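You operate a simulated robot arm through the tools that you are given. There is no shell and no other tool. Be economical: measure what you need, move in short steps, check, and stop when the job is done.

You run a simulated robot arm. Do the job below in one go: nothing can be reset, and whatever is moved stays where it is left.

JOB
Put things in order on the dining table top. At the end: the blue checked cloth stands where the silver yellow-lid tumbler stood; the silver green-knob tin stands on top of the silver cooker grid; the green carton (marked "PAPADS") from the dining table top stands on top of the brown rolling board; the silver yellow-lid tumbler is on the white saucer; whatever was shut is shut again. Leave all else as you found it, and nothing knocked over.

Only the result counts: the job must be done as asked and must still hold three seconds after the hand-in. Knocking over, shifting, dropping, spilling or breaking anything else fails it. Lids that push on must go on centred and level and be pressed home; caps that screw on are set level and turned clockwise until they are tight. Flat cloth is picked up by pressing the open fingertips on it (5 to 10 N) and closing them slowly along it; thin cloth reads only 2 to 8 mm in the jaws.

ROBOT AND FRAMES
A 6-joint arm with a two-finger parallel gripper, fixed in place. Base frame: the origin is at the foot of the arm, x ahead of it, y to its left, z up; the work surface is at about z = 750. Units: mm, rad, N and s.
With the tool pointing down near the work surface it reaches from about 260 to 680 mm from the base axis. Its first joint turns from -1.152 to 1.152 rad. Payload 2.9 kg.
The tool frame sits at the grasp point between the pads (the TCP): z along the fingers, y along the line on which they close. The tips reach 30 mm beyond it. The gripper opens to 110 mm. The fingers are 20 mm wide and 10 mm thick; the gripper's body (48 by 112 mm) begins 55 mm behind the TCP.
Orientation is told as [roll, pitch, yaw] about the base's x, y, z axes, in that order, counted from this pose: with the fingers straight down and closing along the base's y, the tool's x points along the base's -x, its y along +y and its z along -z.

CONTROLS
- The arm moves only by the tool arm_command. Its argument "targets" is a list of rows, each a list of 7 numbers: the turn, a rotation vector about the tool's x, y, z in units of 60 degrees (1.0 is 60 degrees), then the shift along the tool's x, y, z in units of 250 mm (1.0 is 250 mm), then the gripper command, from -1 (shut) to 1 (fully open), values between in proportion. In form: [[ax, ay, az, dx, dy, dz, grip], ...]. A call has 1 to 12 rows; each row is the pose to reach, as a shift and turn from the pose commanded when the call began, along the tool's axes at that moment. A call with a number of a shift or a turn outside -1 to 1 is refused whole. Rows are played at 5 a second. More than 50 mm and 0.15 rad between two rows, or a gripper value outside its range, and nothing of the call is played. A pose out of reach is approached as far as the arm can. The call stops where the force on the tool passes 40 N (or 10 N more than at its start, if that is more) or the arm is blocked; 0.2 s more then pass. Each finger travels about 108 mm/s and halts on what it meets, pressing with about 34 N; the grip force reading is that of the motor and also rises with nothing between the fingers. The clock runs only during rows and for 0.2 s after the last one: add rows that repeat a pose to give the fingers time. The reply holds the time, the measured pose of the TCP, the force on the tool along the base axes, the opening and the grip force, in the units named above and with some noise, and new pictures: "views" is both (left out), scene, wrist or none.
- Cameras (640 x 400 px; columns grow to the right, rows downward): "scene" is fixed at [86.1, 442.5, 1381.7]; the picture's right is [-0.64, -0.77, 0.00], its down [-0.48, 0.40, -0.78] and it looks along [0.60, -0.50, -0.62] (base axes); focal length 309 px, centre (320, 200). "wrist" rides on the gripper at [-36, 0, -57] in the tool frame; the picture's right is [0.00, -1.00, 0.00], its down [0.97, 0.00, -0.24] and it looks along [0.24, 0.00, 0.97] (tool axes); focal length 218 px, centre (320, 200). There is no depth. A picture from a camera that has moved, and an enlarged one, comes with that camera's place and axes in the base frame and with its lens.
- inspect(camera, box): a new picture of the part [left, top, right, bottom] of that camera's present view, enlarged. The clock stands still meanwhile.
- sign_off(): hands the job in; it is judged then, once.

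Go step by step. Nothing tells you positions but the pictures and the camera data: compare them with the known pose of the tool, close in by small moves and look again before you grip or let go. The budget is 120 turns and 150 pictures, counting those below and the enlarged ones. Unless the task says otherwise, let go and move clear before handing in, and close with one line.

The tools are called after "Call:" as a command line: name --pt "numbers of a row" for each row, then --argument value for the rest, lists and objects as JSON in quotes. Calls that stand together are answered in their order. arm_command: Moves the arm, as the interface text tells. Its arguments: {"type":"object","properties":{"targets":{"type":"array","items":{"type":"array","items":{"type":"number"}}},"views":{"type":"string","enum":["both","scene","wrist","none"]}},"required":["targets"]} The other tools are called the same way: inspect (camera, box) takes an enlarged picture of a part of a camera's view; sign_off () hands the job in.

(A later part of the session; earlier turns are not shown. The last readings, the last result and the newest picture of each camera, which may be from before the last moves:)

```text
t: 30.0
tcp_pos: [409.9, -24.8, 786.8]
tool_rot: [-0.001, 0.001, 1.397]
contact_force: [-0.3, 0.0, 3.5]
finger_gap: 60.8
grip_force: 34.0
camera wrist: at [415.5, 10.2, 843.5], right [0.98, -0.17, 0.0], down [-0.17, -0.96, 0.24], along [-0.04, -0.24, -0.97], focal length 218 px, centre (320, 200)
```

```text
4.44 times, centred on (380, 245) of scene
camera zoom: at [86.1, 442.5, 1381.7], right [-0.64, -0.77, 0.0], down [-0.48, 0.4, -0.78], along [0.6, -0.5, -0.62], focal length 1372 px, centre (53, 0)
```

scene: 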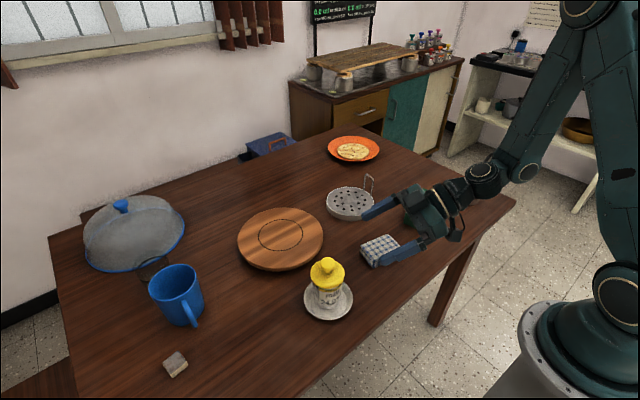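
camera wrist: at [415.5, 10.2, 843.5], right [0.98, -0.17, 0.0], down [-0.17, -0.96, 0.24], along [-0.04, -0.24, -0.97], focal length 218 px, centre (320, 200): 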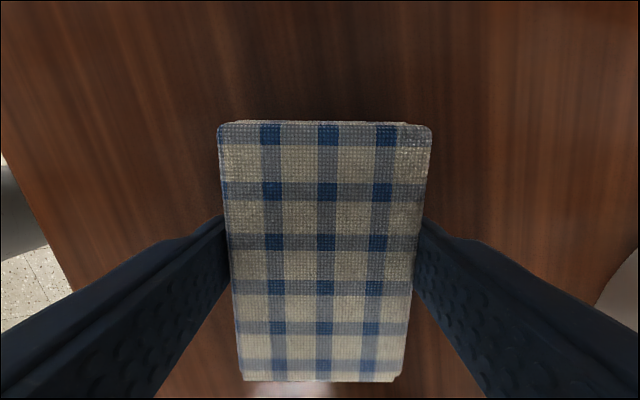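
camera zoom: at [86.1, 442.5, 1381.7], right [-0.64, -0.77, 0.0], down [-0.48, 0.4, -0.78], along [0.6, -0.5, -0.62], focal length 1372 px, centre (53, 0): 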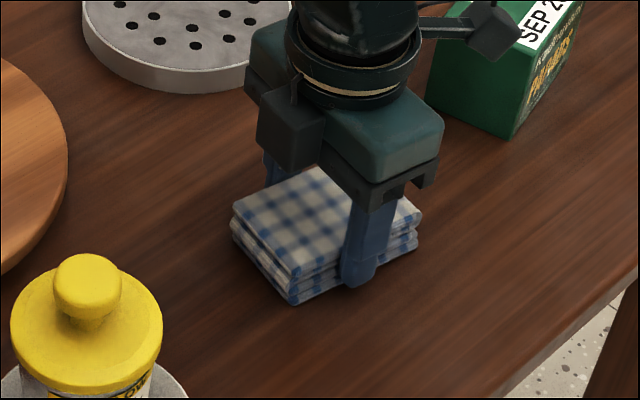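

The stack is gripped at 61 mm like a firm block. I'll lift slowly and check.

Call:
arm_command --pt "0 0 0 0 0 0 -1" --pt "0 0 0 0 0 -0.02 -1" --pt "0 0 0 0 0 -0.06 -1" --pt "0 0 0 0 0 -0.12 -1" --pt "0 0 0 0 0 -0.2 -1" --pt "0 0 0 0 0 -0.2 -1" --views "both"

```text
t: 31.4
tcp_pos: [409.6, -26.5, 835.0]
tool_rot: [-0.001, -0.002, 1.397]
contact_force: [0.9, 0.7, 0.1]
finger_gap: 60.8
grip_force: 34.1
camera wrist: at [415.3, 9.4, 892.4], right [0.98, -0.17, 0.0], down [-0.17, -0.96, 0.24], along [-0.04, -0.24, -0.97], focal length 218 px, centre (320, 200)
```

scene: 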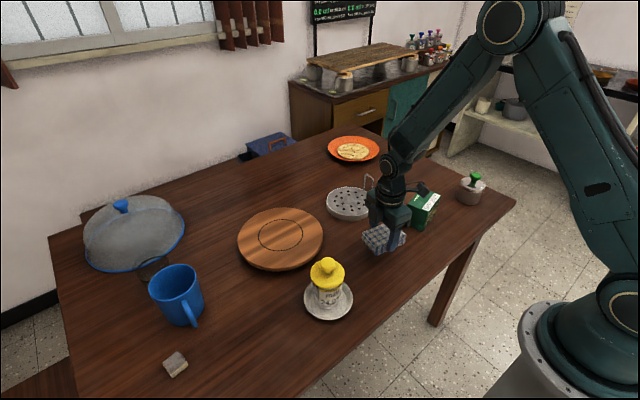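
wrist: 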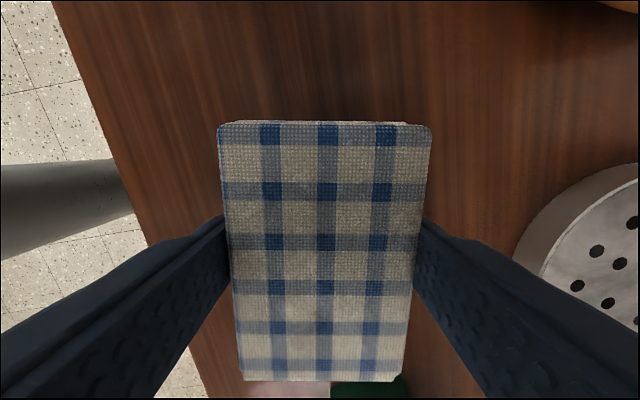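

The cloth lifts cleanly. I'll raise it well above the tumbler and carry it toward the tumbler's old spot at (429,370).

Call:
arm_command --pt "0 0 0 0 0 -0.18 -1" --pt "0 0 0 0 0 -0.36 -1" --pt "0 0 0 0 0 -0.54 -1" --pt "0 0 0 -0.18 0.023 -0.54 -1" --pt "0 0 0 -0.36 0.045 -0.54 -1" --pt "0 0 0 -0.54 0.068 -0.54 -1" --pt "0 0 0 -0.72 0.09 -0.54 -1" --pt "0 0 0 -0.9 0.113 -0.54 -1" --pt "0 0 0 -0.9 0.113 -0.54 -1" --views "none"

Call:
arm_command --pt "0 0 0 -0.17 0.021 0 -1" --pt "0 0 0 -0.34 0.042 0 -1" --pt "0 0 0 -0.51 0.064 0.05 -1" --pt "0 0 0 -0.682 0.085 0.1 -1" --pt "0 0 0 -0.682 0.085 0.1 -1" --views "both"

```text
t: 33.4
tcp_pos: [420.5, 202.0, 970.2]
tool_rot: [0.001, -0.001, 1.394]
contact_force: [-0.5, -0.5, -0.5]
finger_gap: 60.9
grip_force: 34.2
```

```text
t: 34.6
tcp_pos: [428.8, 374.9, 945.7]
tool_rot: [0.0, 0.001, 1.397]
contact_force: [-0.1, -0.1, -0.3]
finger_gap: 60.6
grip_force: 33.6
camera wrist: at [434.9, 409.7, 1002.5], right [0.98, -0.17, 0.0], down [-0.17, -0.96, 0.24], along [-0.04, -0.24, -0.97], focal length 218 px, centre (320, 200)
```

scene: 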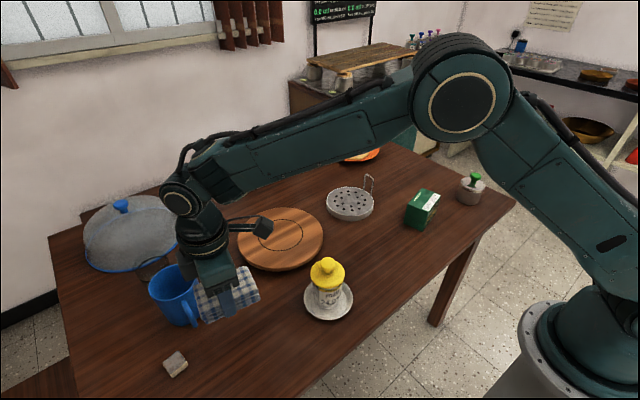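
wrist: 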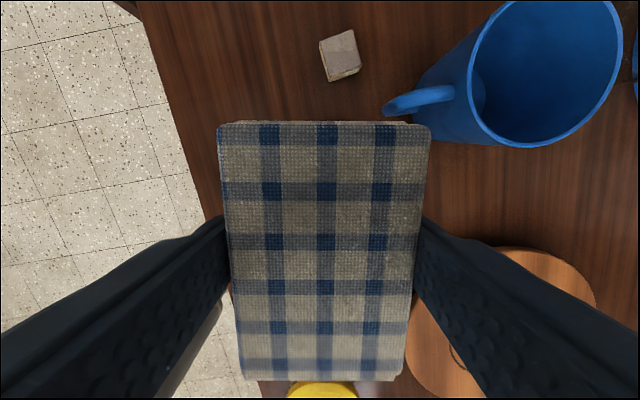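

It is over the target with clearance to the mug handle. I'll lower to just above the table.

Call:
arm_command --pt "0 0 0 0.004 0 0.16 -1" --pt "0 0 0 0.008 0 0.32 -1" --pt "0 0 0 0.008 0 0.48 -1" --pt "0 0 0 0.008 0 0.58 -1" --pt "0 0 0 0.008 0 0.624 -1" --pt "0 0 0 0.008 0 0.632 -1" --pt "0 0 0 0.008 0 0.632 -1" --views "both"

Call:
inspect --camera "scene" --box '[160, 270, 320, 370]'

```text
t: 36.2
tcp_pos: [429.4, 370.5, 787.2]
tool_rot: [0.0, 0.0, 1.398]
contact_force: [0.5, -0.1, -0.2]
finger_gap: 60.4
grip_force: 34.1
camera wrist: at [435.0, 405.5, 844.3], right [0.98, -0.17, 0.0], down [-0.17, -0.96, 0.24], along [-0.04, -0.24, -0.97], focal length 218 px, centre (320, 200)
```

scene: 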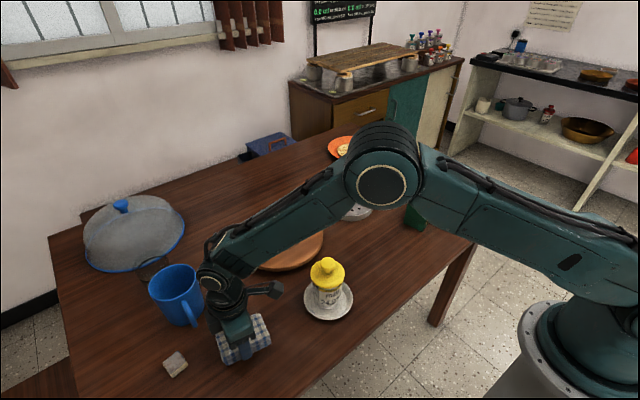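
wrist: 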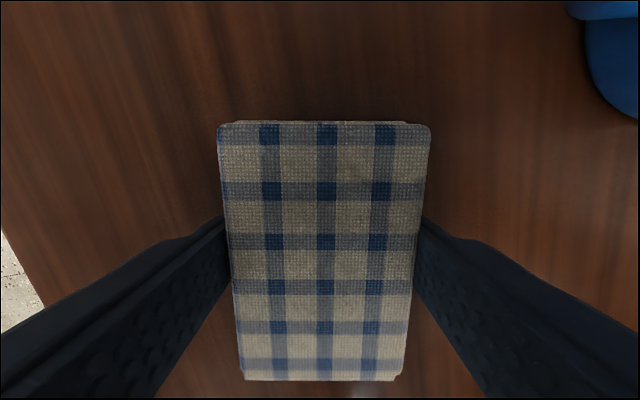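

```text
4.00 times, centred on (240, 320) of scene
camera zoom: at [86.1, 442.5, 1381.7], right [-0.64, -0.77, 0.0], down [-0.48, 0.4, -0.78], along [0.6, -0.5, -0.62], focal length 1235 px, centre (640, -280)
```

zoom: 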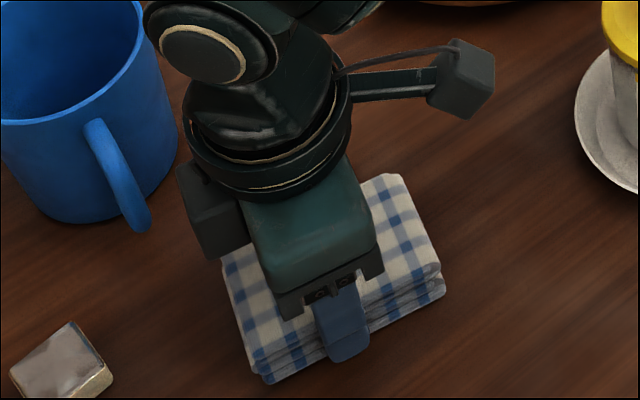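

The cloth is centred where the tumbler stood, at table height. I'll release and rise.

Call:
arm_command --pt "0 0 0 0 0 0.002 -1" --pt "0 0 0 0 0 0.002 0.15" --pt "0 0 0 0 0 0.002 0.4" --pt "0 0 0 0 0 0.002 0.5" --pt "0 0 0 0 0 -0.1 0.5" --pt "0 0 0 0 0 -0.28 0.5" --pt "0 0 0 0 0 -0.46 0.5" --pt "0 0 0 0 0 -0.64 0.5" --pt "0 0 0 0 0 -0.64 0.5" --views "both"

```text
t: 38.2
tcp_pos: [427.5, 371.3, 947.1]
tool_rot: [-0.001, 0.0, 1.396]
contact_force: [-0.1, 0.5, 0.5]
finger_gap: 82.5
grip_force: 0.0
camera wrist: at [433.4, 406.4, 1004.6], right [0.98, -0.17, 0.0], down [-0.17, -0.96, 0.24], along [-0.04, -0.24, -0.97], focal length 218 px, centre (320, 200)
```

scene: 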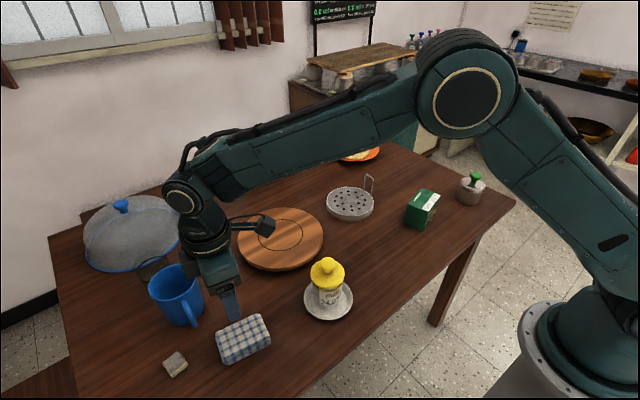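
wrist: 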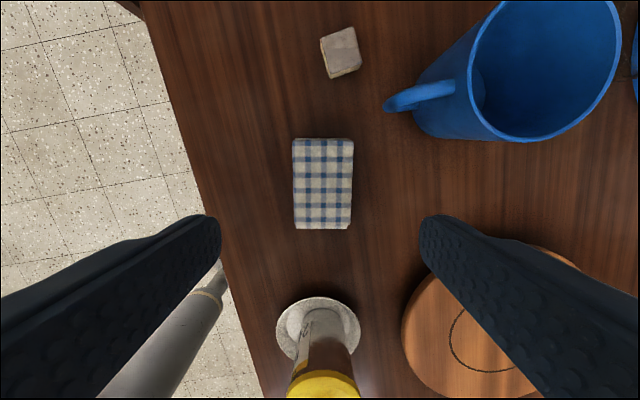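

The cloth is in place. I'll travel back high over the table toward the carton near (432,-243).

Call:
arm_command --pt "0 0 0 0.02 0 -0.14 1" --pt "0 0 0 0.18 -0.032 -0.14 1" --pt "0 0 0 0.36 -0.064 -0.14 1" --pt "0 0 0 0.54 -0.095 -0.14 1" --pt "0 0 0 0.72 -0.127 -0.14 1" --pt "0 0 0 0.9 -0.159 -0.14 1" --pt "0 0 0 0.98 -0.173 -0.14 1" --views "none"

Call:
arm_command --pt "0 0 0 0.18 -0.032 0 1" --pt "0 0 0 0.36 -0.064 0 1" --pt "0 0 0 0.54 -0.095 0 1" --pt "0 0 0 0.72 -0.127 0 1" --pt "0 0 0 0.9 -0.159 0 1" --pt "0 0 0 0.98 -0.173 0 1" --views "none"

Call:
arm_command --pt "0 0 -0.1 0.18 -0.032 0 1" --pt "0 0 -0.2 0.3 -0.053 0 1" --pt "0 0 -0.3 0.43 -0.076 0 1" --pt "0 0 -0.367 0.43 -0.076 0.05 1" --pt "0 0 -0.367 0.43 -0.076 0.05 1" --views "both"

```text
t: 39.8
tcp_pos: [430.2, 121.1, 983.7]
tool_rot: [0.0, 0.0, 1.396]
contact_force: [-0.4, 0.1, 0.6]
finger_gap: 109.9
grip_force: 0.0
```

```text
t: 41.2
tcp_pos: [428.4, -127.9, 984.3]
tool_rot: [0.001, 0.0, 1.397]
contact_force: [0.7, -0.6, 0.3]
finger_gap: 109.8
grip_force: 0.0
```

```text
t: 42.4
tcp_pos: [427.5, -236.0, 971.4]
tool_rot: [0.0, 0.0, 1.783]
contact_force: [0.5, 0.7, -0.9]
finger_gap: 109.9
grip_force: 0.1
camera wrist: at [420.8, -200.3, 1027.5], right [0.98, 0.21, 0.0], down [0.2, -0.95, 0.24], along [0.05, -0.23, -0.97], focal length 218 px, centre (320, 200)
```

scene: 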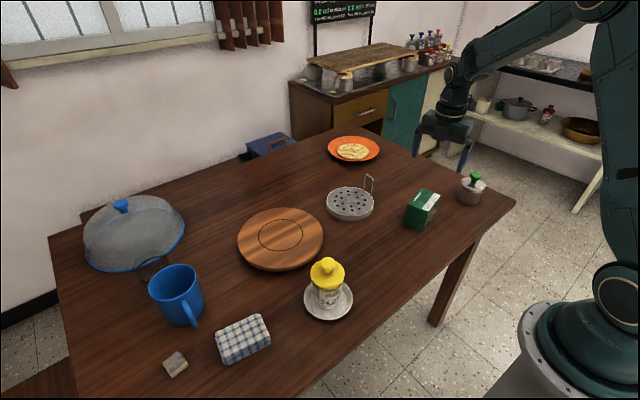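
wrist: 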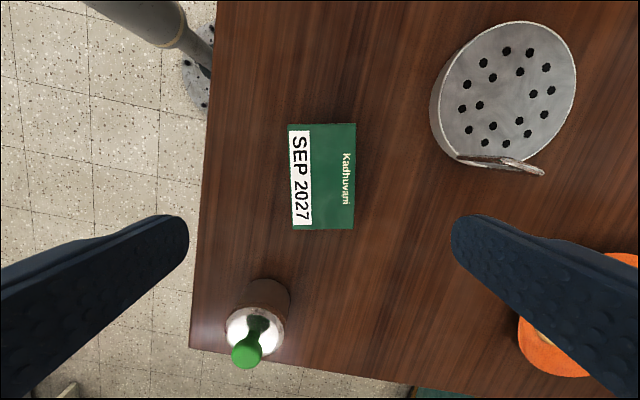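

The carton is aligned with the jaws, about 65 mm across. I'll lower halfway and check.

Call:
arm_command --pt "0 0 0 -0.015 -0.005 0.16 1" --pt "0 0 0 -0.03 -0.01 0.32 1" --pt "0 0 0 -0.03 -0.01 0.44 1" --pt "0 0 0 -0.03 -0.01 0.44 1" --views "both"

Call:
inspect --camera "scene" --box '[370, 150, 490, 240]'

```text
t: 43.4
tcp_pos: [430.9, -227.3, 860.8]
tool_rot: [0.001, 0.001, 1.78]
contact_force: [0.1, -0.1, -0.4]
finger_gap: 110.0
grip_force: 0.1
camera wrist: at [423.0, -191.3, 918.5], right [0.98, 0.21, 0.0], down [0.2, -0.95, 0.24], along [0.05, -0.23, -0.97], focal length 218 px, centre (320, 200)
```

scene: 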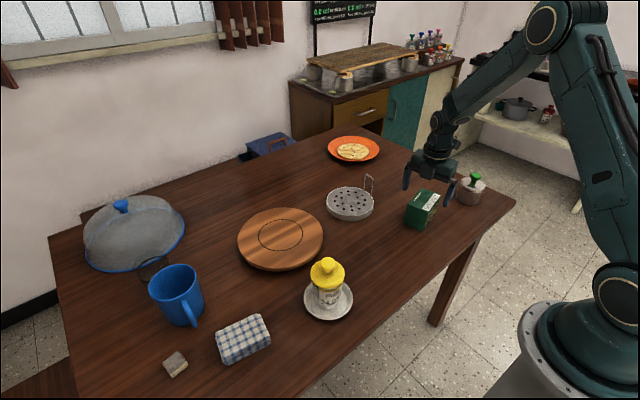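
wrist: 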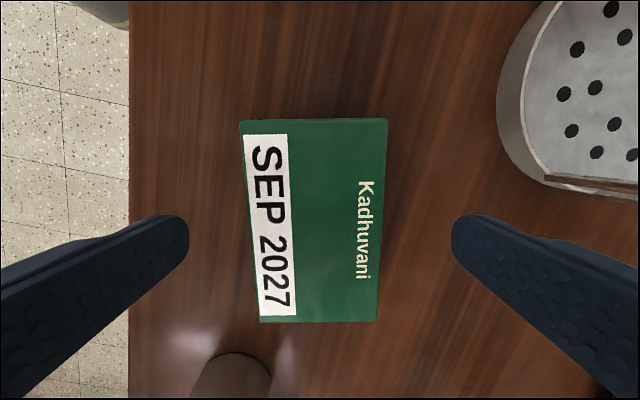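

```text
4.44 times, centred on (430, 195) of scene
camera zoom: at [86.1, 442.5, 1381.7], right [-0.64, -0.77, 0.0], down [-0.48, 0.4, -0.78], along [0.6, -0.5, -0.62], focal length 1372 px, centre (-169, 222)
```

zoom: 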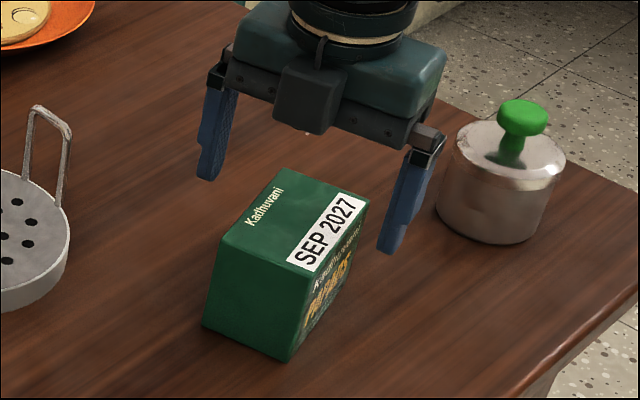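

The carton's top is at z≈823 with a width of 61 mm, centred within 2 mm. I'll lower and close.

Call:
arm_command --pt "0 0 0 0.006 0.008 0.1 1" --pt "0 0 0 0.006 0.008 0.2 1" --pt "0 0 0 0.006 0.008 0.264 1" --pt "0 0 0 0.006 0.008 0.264 0.6" --pt "0 0 0 0.006 0.008 0.264 0.3" --pt "0 0 0 0.006 0.008 0.264 0.15" --pt "0 0 0 0.006 0.008 0.264 0.08" --pt "0 0 0 0.006 0.008 0.264 0.0" --pt "0 0 0 0.006 0.008 0.264 -0.3" --pt "0 0 0 0.006 0.008 0.264 -0.3" --views "wrist"

Call:
inspect --camera "scene" --box '[370, 150, 490, 240]'

```text
t: 45.6
tcp_pos: [430.5, -229.3, 795.7]
tool_rot: [0.001, 0.0, 1.781]
contact_force: [-0.1, 0.1, -0.3]
finger_gap: 61.5
grip_force: 33.6
camera wrist: at [422.2, -194.3, 852.0], right [0.98, 0.21, 0.0], down [0.2, -0.95, 0.24], along [0.05, -0.23, -0.97], focal length 218 px, centre (320, 200)
```

wrist: 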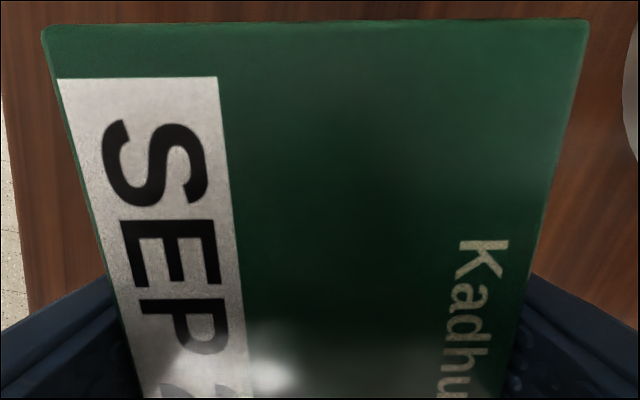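

```text
4.44 times, centred on (430, 195) of scene
camera zoom: at [86.1, 442.5, 1381.7], right [-0.64, -0.77, 0.0], down [-0.48, 0.4, -0.78], along [0.6, -0.5, -0.62], focal length 1372 px, centre (-169, 222)
```

zoom: 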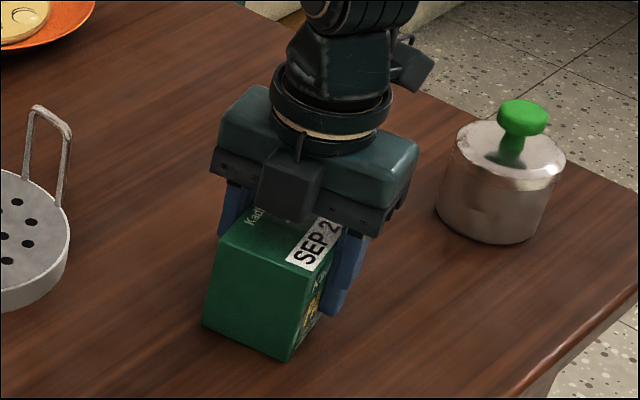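

The carton is gripped. I'll lift it slowly, then carry it toward the board.

Call:
arm_command --pt "0 0 0 0 0 -0.02 -1" --pt "0 0 0 0 0 -0.06 -1" --pt "0 0 0 0 0 -0.15 -1" --pt "0 0 0 0 0 -0.3 -1" --pt "0 0 0 0 0 -0.45 -1" --pt "0 0 0 0 0 -0.5 -1" --views "scene"

```text
t: 47.0
tcp_pos: [427.1, -230.6, 920.3]
tool_rot: [0.0, 0.0, 1.781]
contact_force: [-0.4, 0.2, -2.0]
finger_gap: 61.9
grip_force: 34.1
```

scene: 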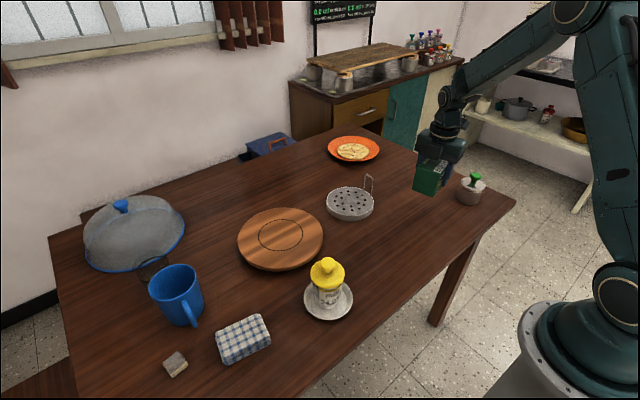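

Call:
arm_command --pt "0 0 0 -0.08 -0.06 0 -1" --pt "0 0 0 -0.2 -0.157 0 -1" --pt "0 0 0 -0.33 -0.26 0 -1" --pt "0 0 0 -0.46 -0.36 0 -1" --pt "0 0 0 -0.58 -0.457 0 -1" --pt "0 0 0 -0.664 -0.523 0 -1" --views "none"

Call:
arm_command --pt "0 0 0 -0.12 -0.095 0 -1" --pt "0 0 0 -0.25 -0.197 0 -1" --pt "0 0 0 -0.38 -0.3 0 -1" --pt "0 0 0 -0.5 -0.394 0 -1" --pt "0 0 0 -0.6 -0.473 0 -1" --pt "0 0 0 -0.664 -0.523 0 -1" --pt "0 0 0 -0.664 -0.523 0 -1" --views "both"

Call:
inspect --camera "scene" --box '[200, 150, 360, 290]'

```text
t: 48.4
tcp_pos: [522.1, -41.2, 919.0]
tool_rot: [-0.001, -0.001, 1.78]
contact_force: [-0.3, -0.1, -1.4]
finger_gap: 61.8
grip_force: 34.0
```

```text
t: 50.0
tcp_pos: [616.6, 148.3, 919.0]
tool_rot: [0.001, 0.002, 1.781]
contact_force: [-0.5, 0.1, -1.8]
finger_gap: 61.8
grip_force: 34.3
camera wrist: at [607.6, 183.5, 974.8], right [0.98, 0.21, 0.0], down [0.2, -0.95, 0.24], along [0.05, -0.23, -0.97], focal length 218 px, centre (320, 200)
```

scene: 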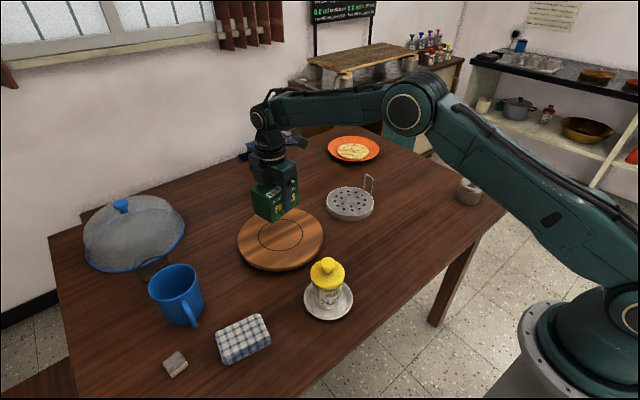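
wrist: 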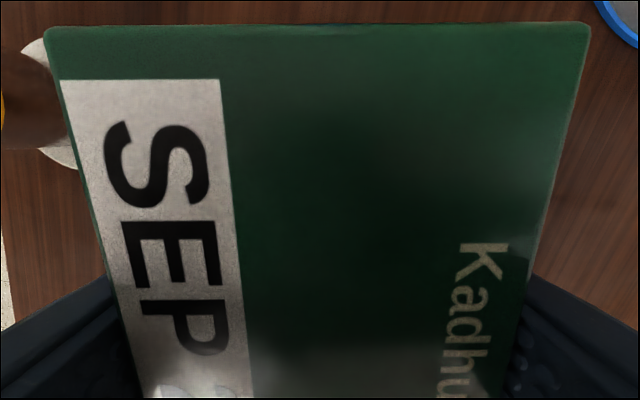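

```text
2.86 times, centred on (280, 220) of scene
camera zoom: at [86.1, 442.5, 1381.7], right [-0.64, -0.77, 0.0], down [-0.48, 0.4, -0.78], along [0.6, -0.5, -0.62], focal length 882 px, centre (434, 143)
```

zoom: 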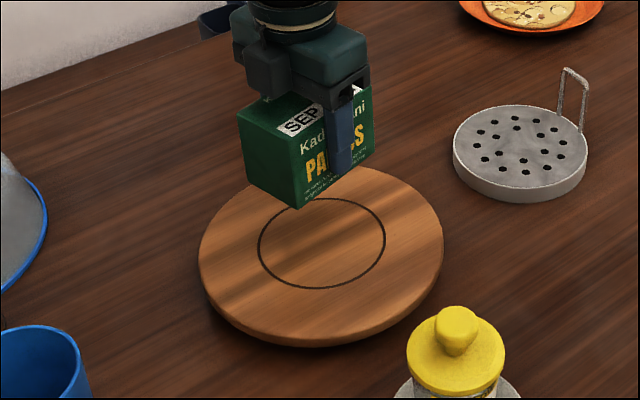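

The carton is over the board's centre. I'll lower it close and then feel for contact.

Call:
arm_command --pt "0 0 0 0.012 0 0.12 -1" --pt "0 0 0 0.012 0 0.24 -1" --pt "0 0 0 0.012 0 0.32 -1" --pt "0 0 0 0.012 0 0.34 -1" --pt "0 0 0 0.012 0 0.34 -1" --views "none"

Call:
inspect --camera "scene" --box '[220, 180, 340, 280]'

```text
t: 51.2
tcp_pos: [617.0, 145.7, 835.4]
tool_rot: [0.0, -0.001, 1.781]
contact_force: [0.3, -0.9, -1.1]
finger_gap: 61.9
grip_force: 33.6
```

```text
4.00 times, centred on (280, 230) of scene
camera zoom: at [86.2, 442.5, 1381.7], right [-0.64, -0.77, 0.0], down [-0.48, 0.4, -0.78], along [0.6, -0.5, -0.62], focal length 1235 px, centre (480, 80)
```

zoom: 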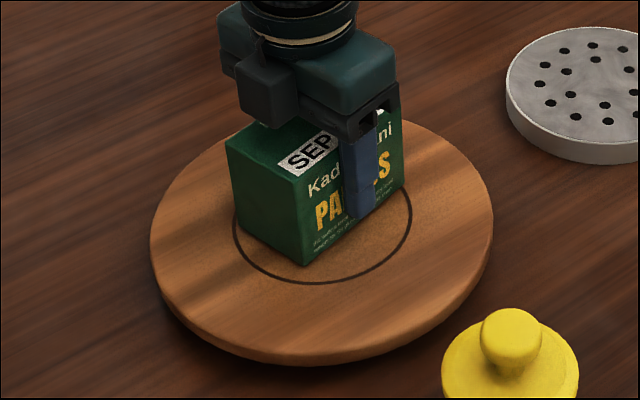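

Call:
arm_command --pt "0 0 0 0 0 0.01 -1" --pt "0 0 0 0 0 0.02 -1" --pt "0 0 0 0 0 0.03 -1" --pt "0 0 0 0 0 0.036 -1" --pt "0 0 0 0 0 0.036 -1" --views "none"

Call:
inspect --camera "scene" --box '[220, 180, 340, 280]'

```text
t: 52.4
tcp_pos: [617.4, 144.9, 828.9]
tool_rot: [-0.005, 0.0, 1.78]
contact_force: [-2.9, -3.0, 28.5]
finger_gap: 61.6
grip_force: 33.8
```

```text
4.00 times, centred on (280, 230) of scene
camera zoom: at [85.5, 442.3, 1381.8], right [-0.64, -0.77, 0.0], down [-0.48, 0.4, -0.78], along [0.6, -0.5, -0.62], focal length 1235 px, centre (480, 80)
```

zoom: 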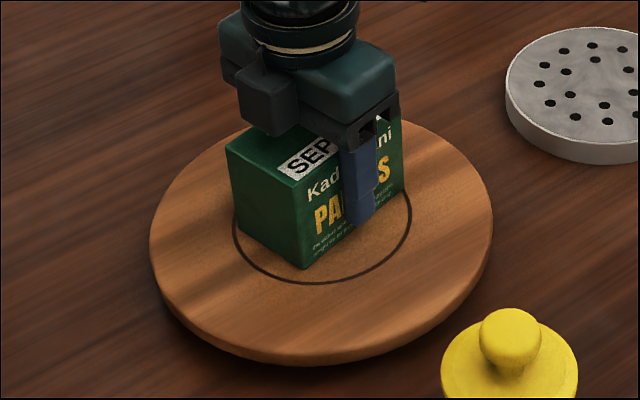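

Firm contact. I'll relieve the pressure, open, and rise.

Call:
arm_command --pt "0 0 0 0 0 -0.014 -1" --pt "0 0 0 0 0 -0.014 -1" --views "none"

```text
t: 53.0
tcp_pos: [615.5, 144.9, 829.7]
tool_rot: [0.0, -0.001, 1.779]
contact_force: [3.2, -0.7, 7.6]
finger_gap: 62.1
grip_force: 33.8
```

Call:
arm_command --pt "0 0 0 0 0 0 0.2" --pt "0 0 0 0 0 0 0.4" --pt "0 0 0 0 0 0 0.6" --pt "0 0 0 0 0 0 0.6" --pt "0 0 0 0 0 -0.1 0.6" --pt "0 0 0 0 0 -0.25 0.6" --pt "0 0 0 0 0 -0.43 0.6" --pt "0 0 0 0 0 -0.6 0.6" --pt "0 0 0 0 0 -0.6 0.6" --views "both"

```text
t: 55.0
tcp_pos: [613.2, 145.3, 981.2]
tool_rot: [0.001, 0.001, 1.779]
contact_force: [0.5, -0.2, -0.6]
finger_gap: 88.1
grip_force: 0.0
camera wrist: at [605.6, 179.5, 1037.7], right [0.98, 0.21, 0.0], down [0.2, -0.95, 0.24], along [0.05, -0.23, -0.97], focal length 218 px, centre (320, 200)
```

scene: 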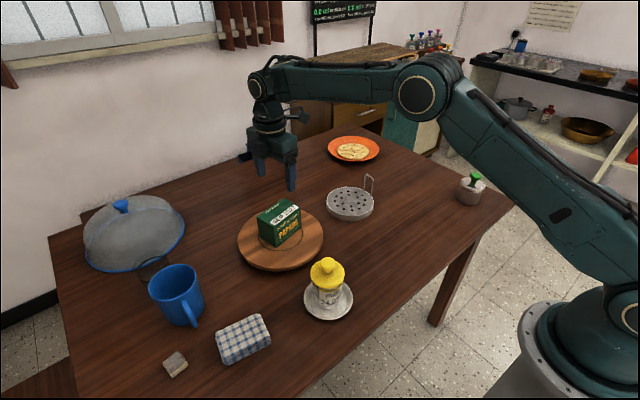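
wrist: 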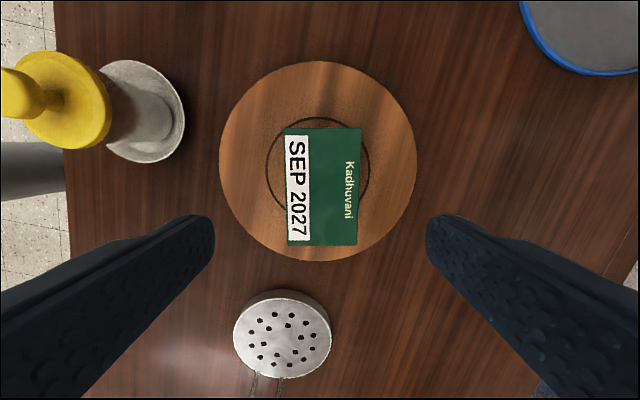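

The carton stands on the board. Next is the tin near (394,-464), so I'll travel there high.

Call:
arm_command --pt "0 0 0 0.147 0.091 0 1" --pt "0 0 0 0.293 0.182 0 1" --pt "0 0 0 0.44 0.273 0 1" --pt "0 0 0 0.586 0.364 0 1" --pt "0 0 0 0.733 0.4545 0 1" --views "none"

Call:
arm_command --pt "0 0 0 0.147 0.091 0 1" --pt "0 0 0 0.293 0.182 0 1" --pt "0 0 0 0.44 0.273 0 1" --pt "0 0 0 0.586 0.364 0 1" --pt "0 0 0 0.733 0.4545 0 1" --views "none"

Call:
arm_command --pt "0 0 0.05 0.147 0.091 0 1" --pt "0 0 0.1 0.293 0.182 0 1" --pt "0 0 0.15 0.44 0.273 0 1" --pt "0 0 0.2 0.586 0.364 0 1" --pt "0 0 0.2 0.7 0.434 0 1" --pt "0 0 0.2 0.7 0.434 0 1" --views "both"

```text
t: 56.2
tcp_pos: [540.8, -55.7, 978.8]
tool_rot: [0.001, 0.0, 1.781]
contact_force: [0.2, -0.7, -0.1]
finger_gap: 110.1
grip_force: 0.1
```

```text
t: 57.4
tcp_pos: [466.9, -258.3, 980.3]
tool_rot: [0.0, 0.0, 1.781]
contact_force: [0.7, 0.7, 1.4]
finger_gap: 110.0
grip_force: 0.1
```

```text
t: 58.8
tcp_pos: [398.1, -454.3, 979.4]
tool_rot: [0.0, 0.001, 1.573]
contact_force: [0.4, -0.3, -0.1]
finger_gap: 109.9
grip_force: 0.0
camera wrist: at [398.3, -418.2, 1037.0], right [1.0, 0.0, 0.0], down [0.0, -0.97, 0.24], along [0.0, -0.24, -0.97], focal length 218 px, centre (320, 200)
```

scene: 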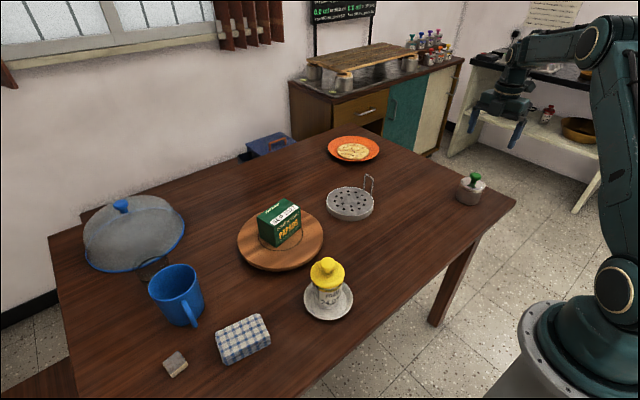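
wrist: 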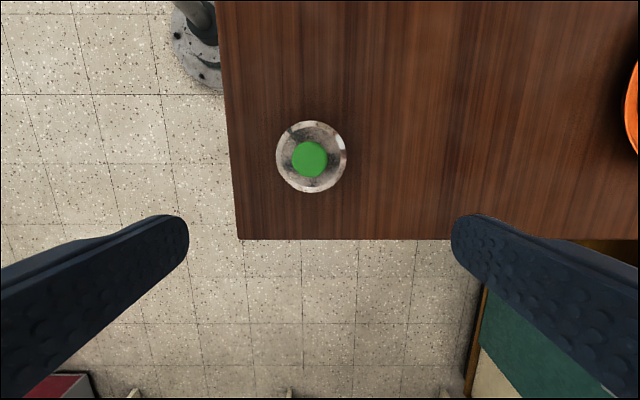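

The tin is near (389,-429), about ⌀75. I'll centre over it and lower partway for scale.

Call:
arm_command --pt "0 0 0 -0.05 0.018 0.12 1" --pt "0 0 0 -0.096 0.036 0.24 1" --pt "0 0 0 -0.096 0.036 0.24 1" --views "wrist"

Call:
inspect --camera "scene" --box '[430, 150, 530, 230]'

Call:
inspect --camera "wrist" --box '[220, 100, 420, 300]'

```text
t: 59.6
tcp_pos: [389.8, -428.9, 919.4]
tool_rot: [0.0, 0.0, 1.569]
contact_force: [-0.7, -0.4, 0.0]
finger_gap: 109.8
grip_force: 0.0
camera wrist: at [390.0, -393.0, 975.7], right [1.0, 0.0, 0.0], down [0.0, -0.97, 0.24], along [0.0, -0.24, -0.97], focal length 218 px, centre (320, 200)
```

wrist: 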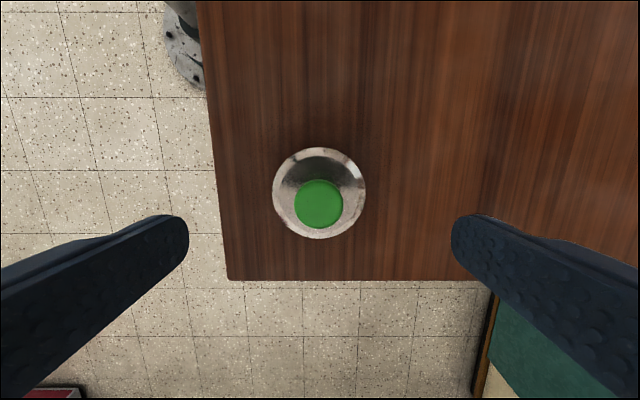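

```text
5.00 times, centred on (480, 190) of scene
camera zoom: at [86.1, 442.5, 1381.7], right [-0.64, -0.77, 0.0], down [-0.48, 0.4, -0.78], along [0.6, -0.5, -0.62], focal length 1544 px, centre (-480, 250)
```

zoom: 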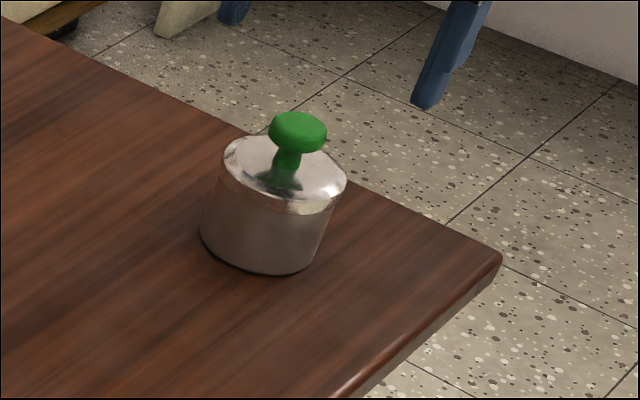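

```text
2.00 times, centred on (320, 200) of wrist
camera zoom: at [390.0, -393.0, 975.7], right [1.0, 0.0, 0.0], down [0.0, -0.97, 0.24], along [0.0, -0.24, -0.97], focal length 436 px, centre (320, 200)
```

zoom: 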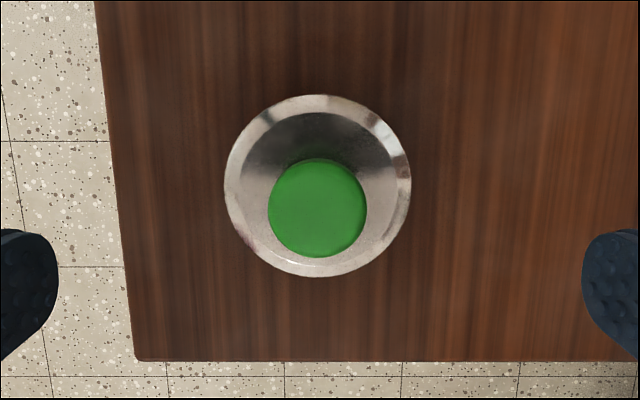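

The tin's lid (⌀73, lower edge near z≈796) seems to overhang the body slightly, so I'll again take a tilted grip on the body, approaching along azimuth −45°. First I turn the wrist.

Call:
arm_command --pt "0 0 0.125 -0.034 0.034 0 1" --pt "0 0 0.25 -0.068 0.068 0 1" --pt "0 0 0.375 -0.102 0.102 0 1" --pt "0 0 0.5 -0.136 0.136 0 1" --pt "0 0 0.625 -0.17 0.17 0 1" --pt "0 0 0.75 -0.204 0.204 0 1" --pt "0 0 0.875 -0.238 0.238 0 1" --pt "0 0 1.0 -0.272 0.272 0 1" --views "none"

Call:
arm_command --pt "0 0 0.125 0 0 0 1" --pt "0 0 0.25 0 0 0 1" --pt "0 0 0.375 0 0 0 1" --pt "0 0 0.5 0 0 0 1" --pt "0 0 0.625 0 0 0 1" --pt "0 0 0.75 0 0 0 1" --pt "0 0 0.875 0 0 0 1" --pt "0 0 1.0 0 0 0 1" --views "none"

Call:
arm_command --pt "0 0 0.125 0 0 0 1" --pt "0 0 0.25 0 0 0 1" --pt "0 0 0.25 0 0 0 1" --views "none"

Call:
arm_command --pt "0 -0.125 0 0 0 0 1" --pt "0 -0.25 0 0 0 0 1" --pt "0 -0.375 0 0 0 0 1" --pt "0 -0.5 0 0 0 0 1" --pt "0 -0.625 0 0 0 0 1" --pt "0 -0.75 0 0 0 0 1" --pt "0 -0.875 0 0 0 0 1" --pt "0 -1.0 0 0 0 0 1" --pt "0 -1.0 0 0 0 0 1" --views "both"

```text
t: 61.4
tcp_pos: [323.0, -361.3, 918.7]
tool_rot: [0.0, -0.001, 0.522]
contact_force: [0.0, -0.2, 0.1]
finger_gap: 110.2
grip_force: 0.1
```

```text
t: 63.2
tcp_pos: [322.3, -360.9, 920.0]
tool_rot: [-0.001, 0.0, -0.525]
contact_force: [0.2, -0.4, 0.6]
finger_gap: 109.8
grip_force: 0.1
```

```text
t: 64.0
tcp_pos: [323.0, -362.4, 918.4]
tool_rot: [0.0, 0.002, -0.787]
contact_force: [-0.1, -0.3, 0.2]
finger_gap: 110.0
grip_force: 0.0
```

```text
t: 66.0
tcp_pos: [323.1, -362.5, 919.2]
tool_rot: [0.001, -1.048, -0.787]
contact_force: [0.0, 0.3, -0.4]
finger_gap: 110.3
grip_force: 0.2
camera wrist: at [300.1, -339.6, 979.1], right [-0.71, -0.71, 0.0], down [-0.49, 0.49, -0.72], along [0.51, -0.51, -0.69], focal length 218 px, centre (320, 200)
```

scene: 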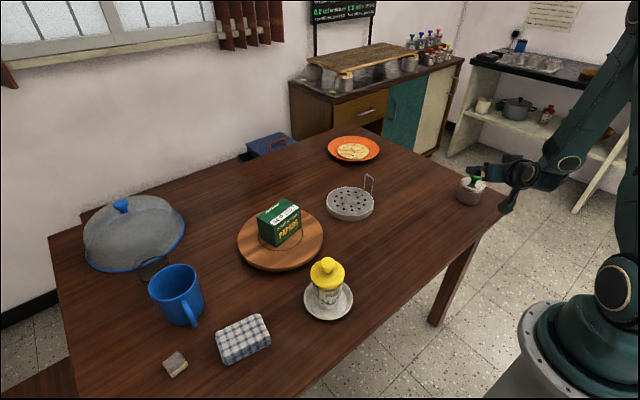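
wrist: 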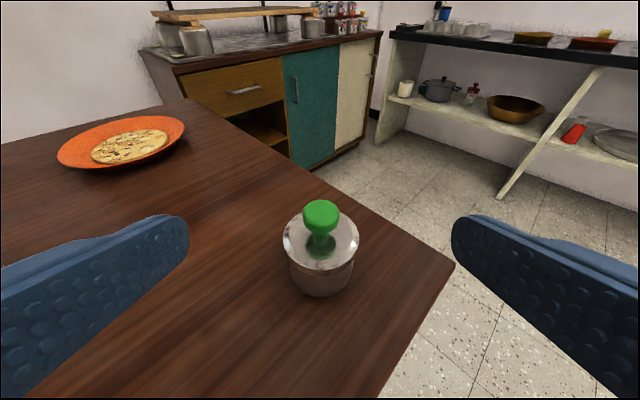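

The tin lines up. I'll lower behind it.

Call:
arm_command --pt "0 0 0 0.118 0 0.068 1" --pt "0 0 0 0.236 0 0.136 1" --pt "0 0 0 0.354 0 0.204 1" --pt "0 0 0 0.44 0 0.254 1" --pt "0 0 0 0.471 0 0.272 1" --pt "0 0 0 0.471 0 0.272 1" --views "both"

Call:
inspect --camera "wrist" --box '[220, 0, 420, 200]'

```text
t: 67.4
tcp_pos: [322.5, -362.3, 784.4]
tool_rot: [0.0, -1.047, -0.785]
contact_force: [-0.3, -0.7, -0.8]
finger_gap: 110.1
grip_force: 0.0
camera wrist: at [300.1, -340.1, 843.0], right [-0.71, -0.71, 0.0], down [-0.49, 0.49, -0.72], along [0.51, -0.51, -0.69], focal length 218 px, centre (320, 200)
```

scene: 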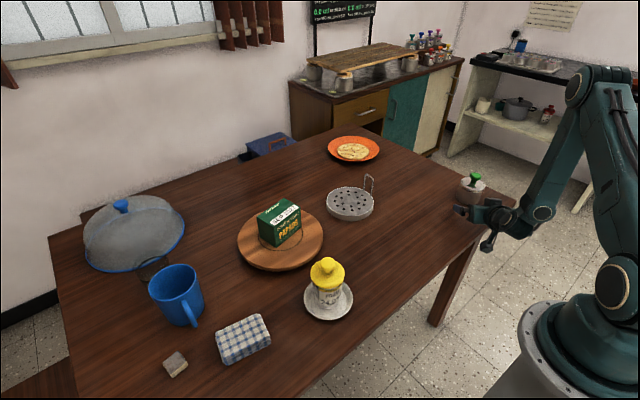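
wrist: 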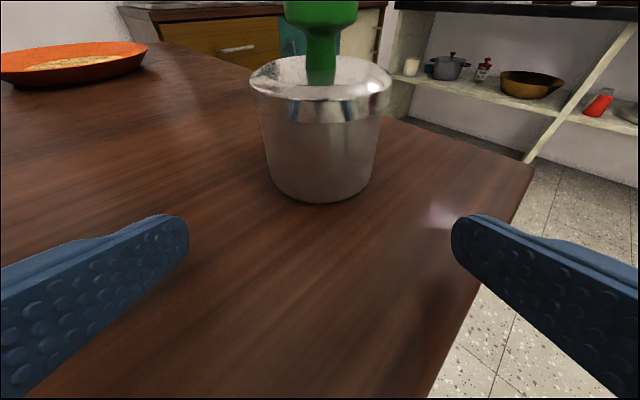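

```text
2.00 times, centred on (320, 100) of wrist
camera zoom: at [300.1, -340.1, 843.0], right [-0.71, -0.71, 0.0], down [-0.49, 0.49, -0.72], along [0.51, -0.51, -0.69], focal length 436 px, centre (320, 400)
```

zoom: 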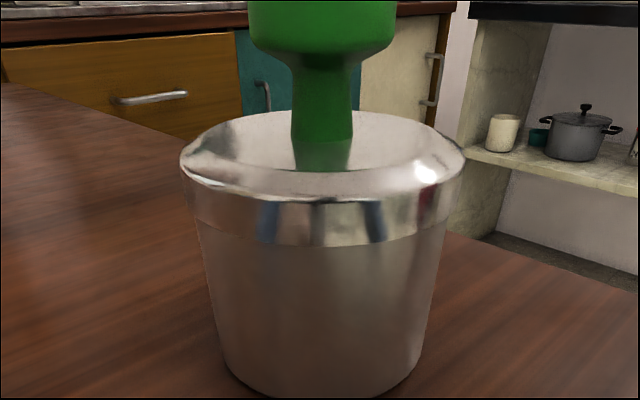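

The body is clearly visible below the lid band, centred at (389,-429). I'll slide forward 79 mm around it.

Call:
arm_command --pt "0 0 0 -0.04 0 0.0693 1" --pt "0 0 0 -0.08 0 0.1386 1" --pt "0 0 0 -0.12 0 0.208 1" --pt "0 0 0 -0.145 0 0.251 1" --pt "0 0 0 -0.158 0 0.2737 1" --pt "0 0 0 -0.158 0 0.2737 1" --views "both"

Call:
inspect --camera "scene" --box '[430, 160, 540, 260]'

```text
t: 68.8
tcp_pos: [379.8, -417.7, 784.4]
tool_rot: [0.0, -1.046, -0.785]
contact_force: [-0.2, -0.1, 0.0]
finger_gap: 110.0
grip_force: 0.2
camera wrist: at [357.2, -395.1, 844.1], right [-0.71, -0.71, 0.0], down [-0.49, 0.49, -0.72], along [0.51, -0.51, -0.69], focal length 218 px, centre (320, 200)
```

scene: 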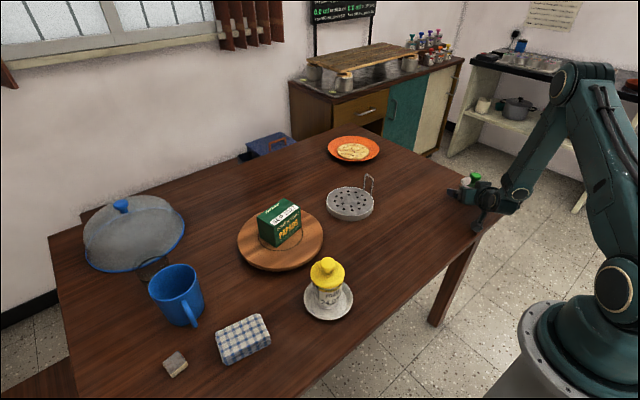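
wrist: 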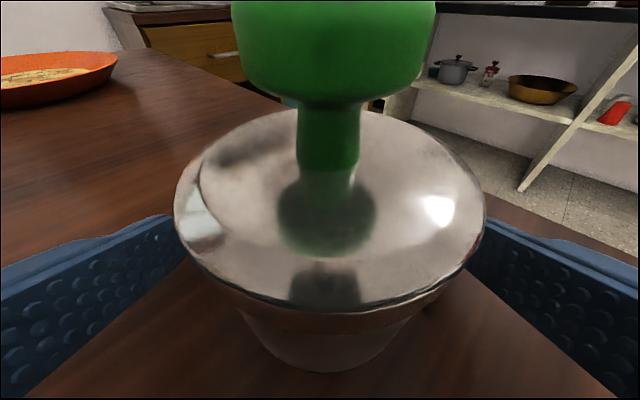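

```text
4.00 times, centred on (485, 210) of scene
camera zoom: at [86.1, 442.5, 1381.7], right [-0.64, -0.77, 0.0], down [-0.48, 0.4, -0.78], along [0.6, -0.5, -0.62], focal length 1235 px, centre (-340, 160)
```

zoom: 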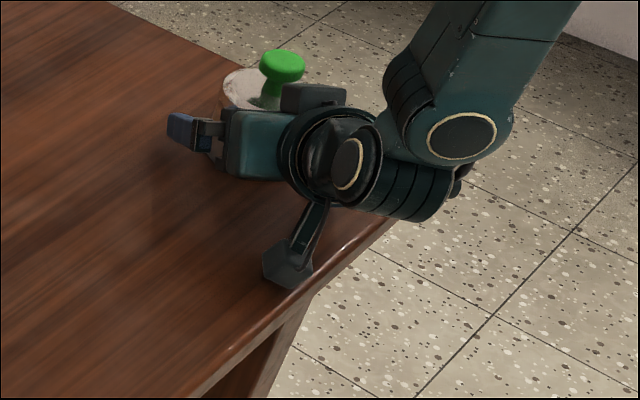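

The jaws straddle the body, which sits about 2.5 mm to the right. I'll correct that and close gently.

Call:
arm_command --pt "0 0 0 0 -0.01 0 1" --pt "0 0 0 0 -0.01 0 0.6" --pt "0 0 0 0 -0.01 0 0.4" --pt "0 0 0 0 -0.01 0 0.3" --pt "0 0 0 0 -0.01 0 0.2" --pt "0 0 0 0 -0.01 0 0.1" --pt "0 0 0 0 -0.01 0 -0.2" --pt "0 0 0 0 -0.01 0 -1" --pt "0 0 0 0 -0.01 0 -1" --views "wrist"

```text
t: 70.8
tcp_pos: [377.7, -419.8, 784.1]
tool_rot: [-0.001, -1.046, -0.785]
contact_force: [1.0, 1.6, -0.3]
finger_gap: 68.4
grip_force: 34.4
camera wrist: at [354.8, -397.0, 843.8], right [-0.71, -0.71, 0.0], down [-0.49, 0.49, -0.72], along [0.51, -0.51, -0.69], focal length 218 px, centre (320, 200)
```

wrist: 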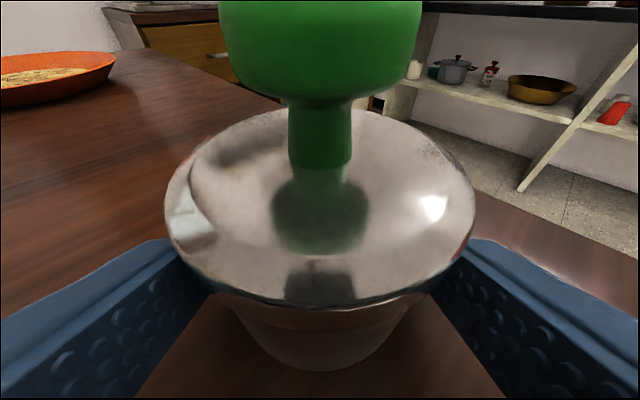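

Gripped at 68.4 mm on the body. I'll lift slowly and watch for slip.

Call:
arm_command --pt "0 0 0 0 0 0 -1" --pt "0 0 0 -0.007 0 -0.004 -1" --pt "0 0 0 -0.014 0 -0.008 -1" --pt "0 0 0 -0.028 0 -0.016 -1" --pt "0 0 0 -0.042 0 -0.024 -1" --pt "0 0 0 -0.056 0 -0.032 -1" --pt "0 0 0 -0.07 0 -0.04 -1" --pt "0 0 0 -0.07 0 -0.04 -1" --views "wrist"

Call:
inspect --camera "scene" --box '[430, 150, 540, 250]'

```text
t: 72.6
tcp_pos: [376.6, -418.5, 802.9]
tool_rot: [0.001, -1.046, -0.786]
contact_force: [-0.3, 0.0, -4.5]
finger_gap: 68.1
grip_force: 34.1
camera wrist: at [354.0, -397.2, 862.2], right [-0.71, -0.71, 0.0], down [-0.49, 0.49, -0.72], along [0.51, -0.51, -0.69], focal length 218 px, centre (320, 200)
```

wrist: 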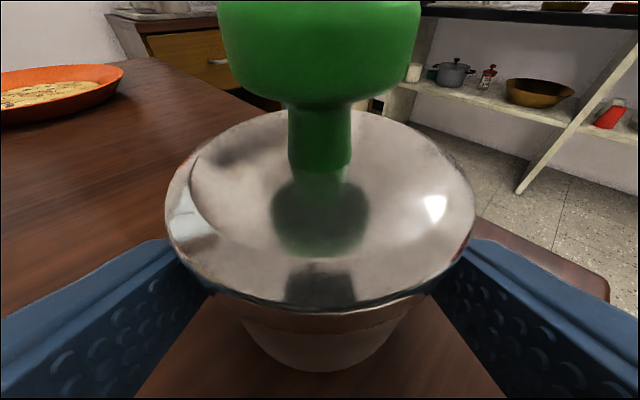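

```text
4.00 times, centred on (485, 200) of scene
camera zoom: at [86.2, 442.4, 1381.7], right [-0.64, -0.77, 0.0], down [-0.48, 0.4, -0.78], along [0.6, -0.5, -0.62], focal length 1235 px, centre (-340, 200)
```

zoom: 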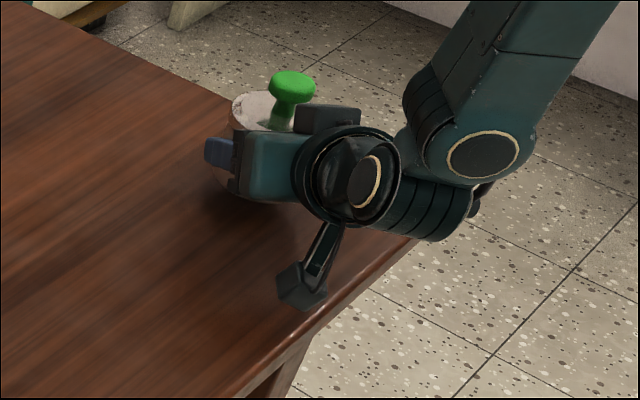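

No slip; the tin is held firmly. I'll lift higher, above the grid's handle, and carry it toward the grid.

Call:
arm_command --pt "0 0 0 -0.05 0 -0.029 -1" --pt "0 0 0 -0.11 0 -0.0635 -1" --pt "0 0 0 -0.17 0 -0.098 -1" --pt "0 0 0 -0.23 0 -0.133 -1" --pt "0 0 0 -0.294 0 -0.17 -1" --pt "0 0 0 -0.294 0 -0.17 -1" --views "none"

Call:
arm_command --pt "0 0 0 0.006 0.06 -0.011 -1" --pt "0 0 0 0.016 0.16 -0.028 -1" --pt "0 0 0 0.028 0.27 -0.048 -1" --pt "0 0 0 0.039 0.38 -0.067 -1" --pt "0 0 0 0.05 0.49 -0.087 -1" --pt "0 0 0 0.061 0.6 -0.106 -1" --pt "0 0 0 0.072 0.7 -0.124 -1" --pt "0 0 0 0.0785 0.768 -0.136 -1" --pt "0 0 0 0.0785 0.768 -0.136 -1" --views "both"

```text
t: 74.0
tcp_pos: [376.1, -418.9, 887.8]
tool_rot: [0.0, -1.048, -0.784]
contact_force: [-0.2, 0.1, -4.7]
finger_gap: 68.2
grip_force: 34.0
```

```text
t: 76.0
tcp_pos: [485.0, -256.7, 888.3]
tool_rot: [-0.002, -1.047, -0.786]
contact_force: [-0.5, -0.1, -4.8]
finger_gap: 68.1
grip_force: 33.9
camera wrist: at [462.6, -234.0, 947.5], right [-0.71, -0.71, 0.0], down [-0.49, 0.49, -0.72], along [0.51, -0.51, -0.69], focal length 218 px, centre (320, 200)
```

scene: 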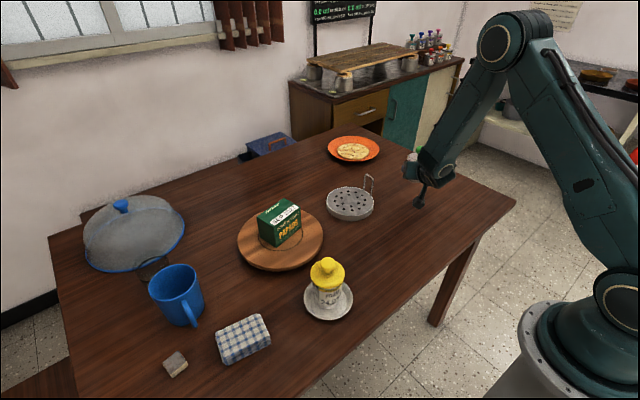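
wrist: 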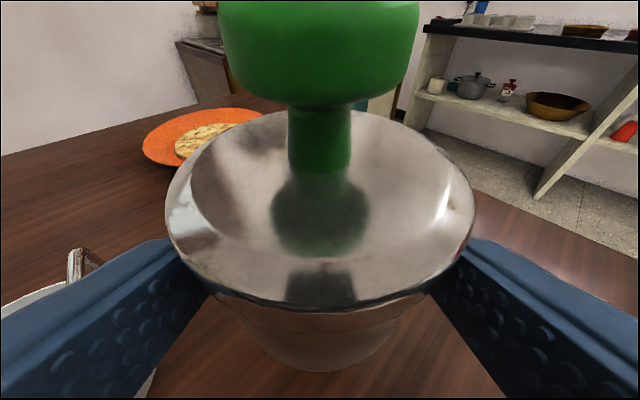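

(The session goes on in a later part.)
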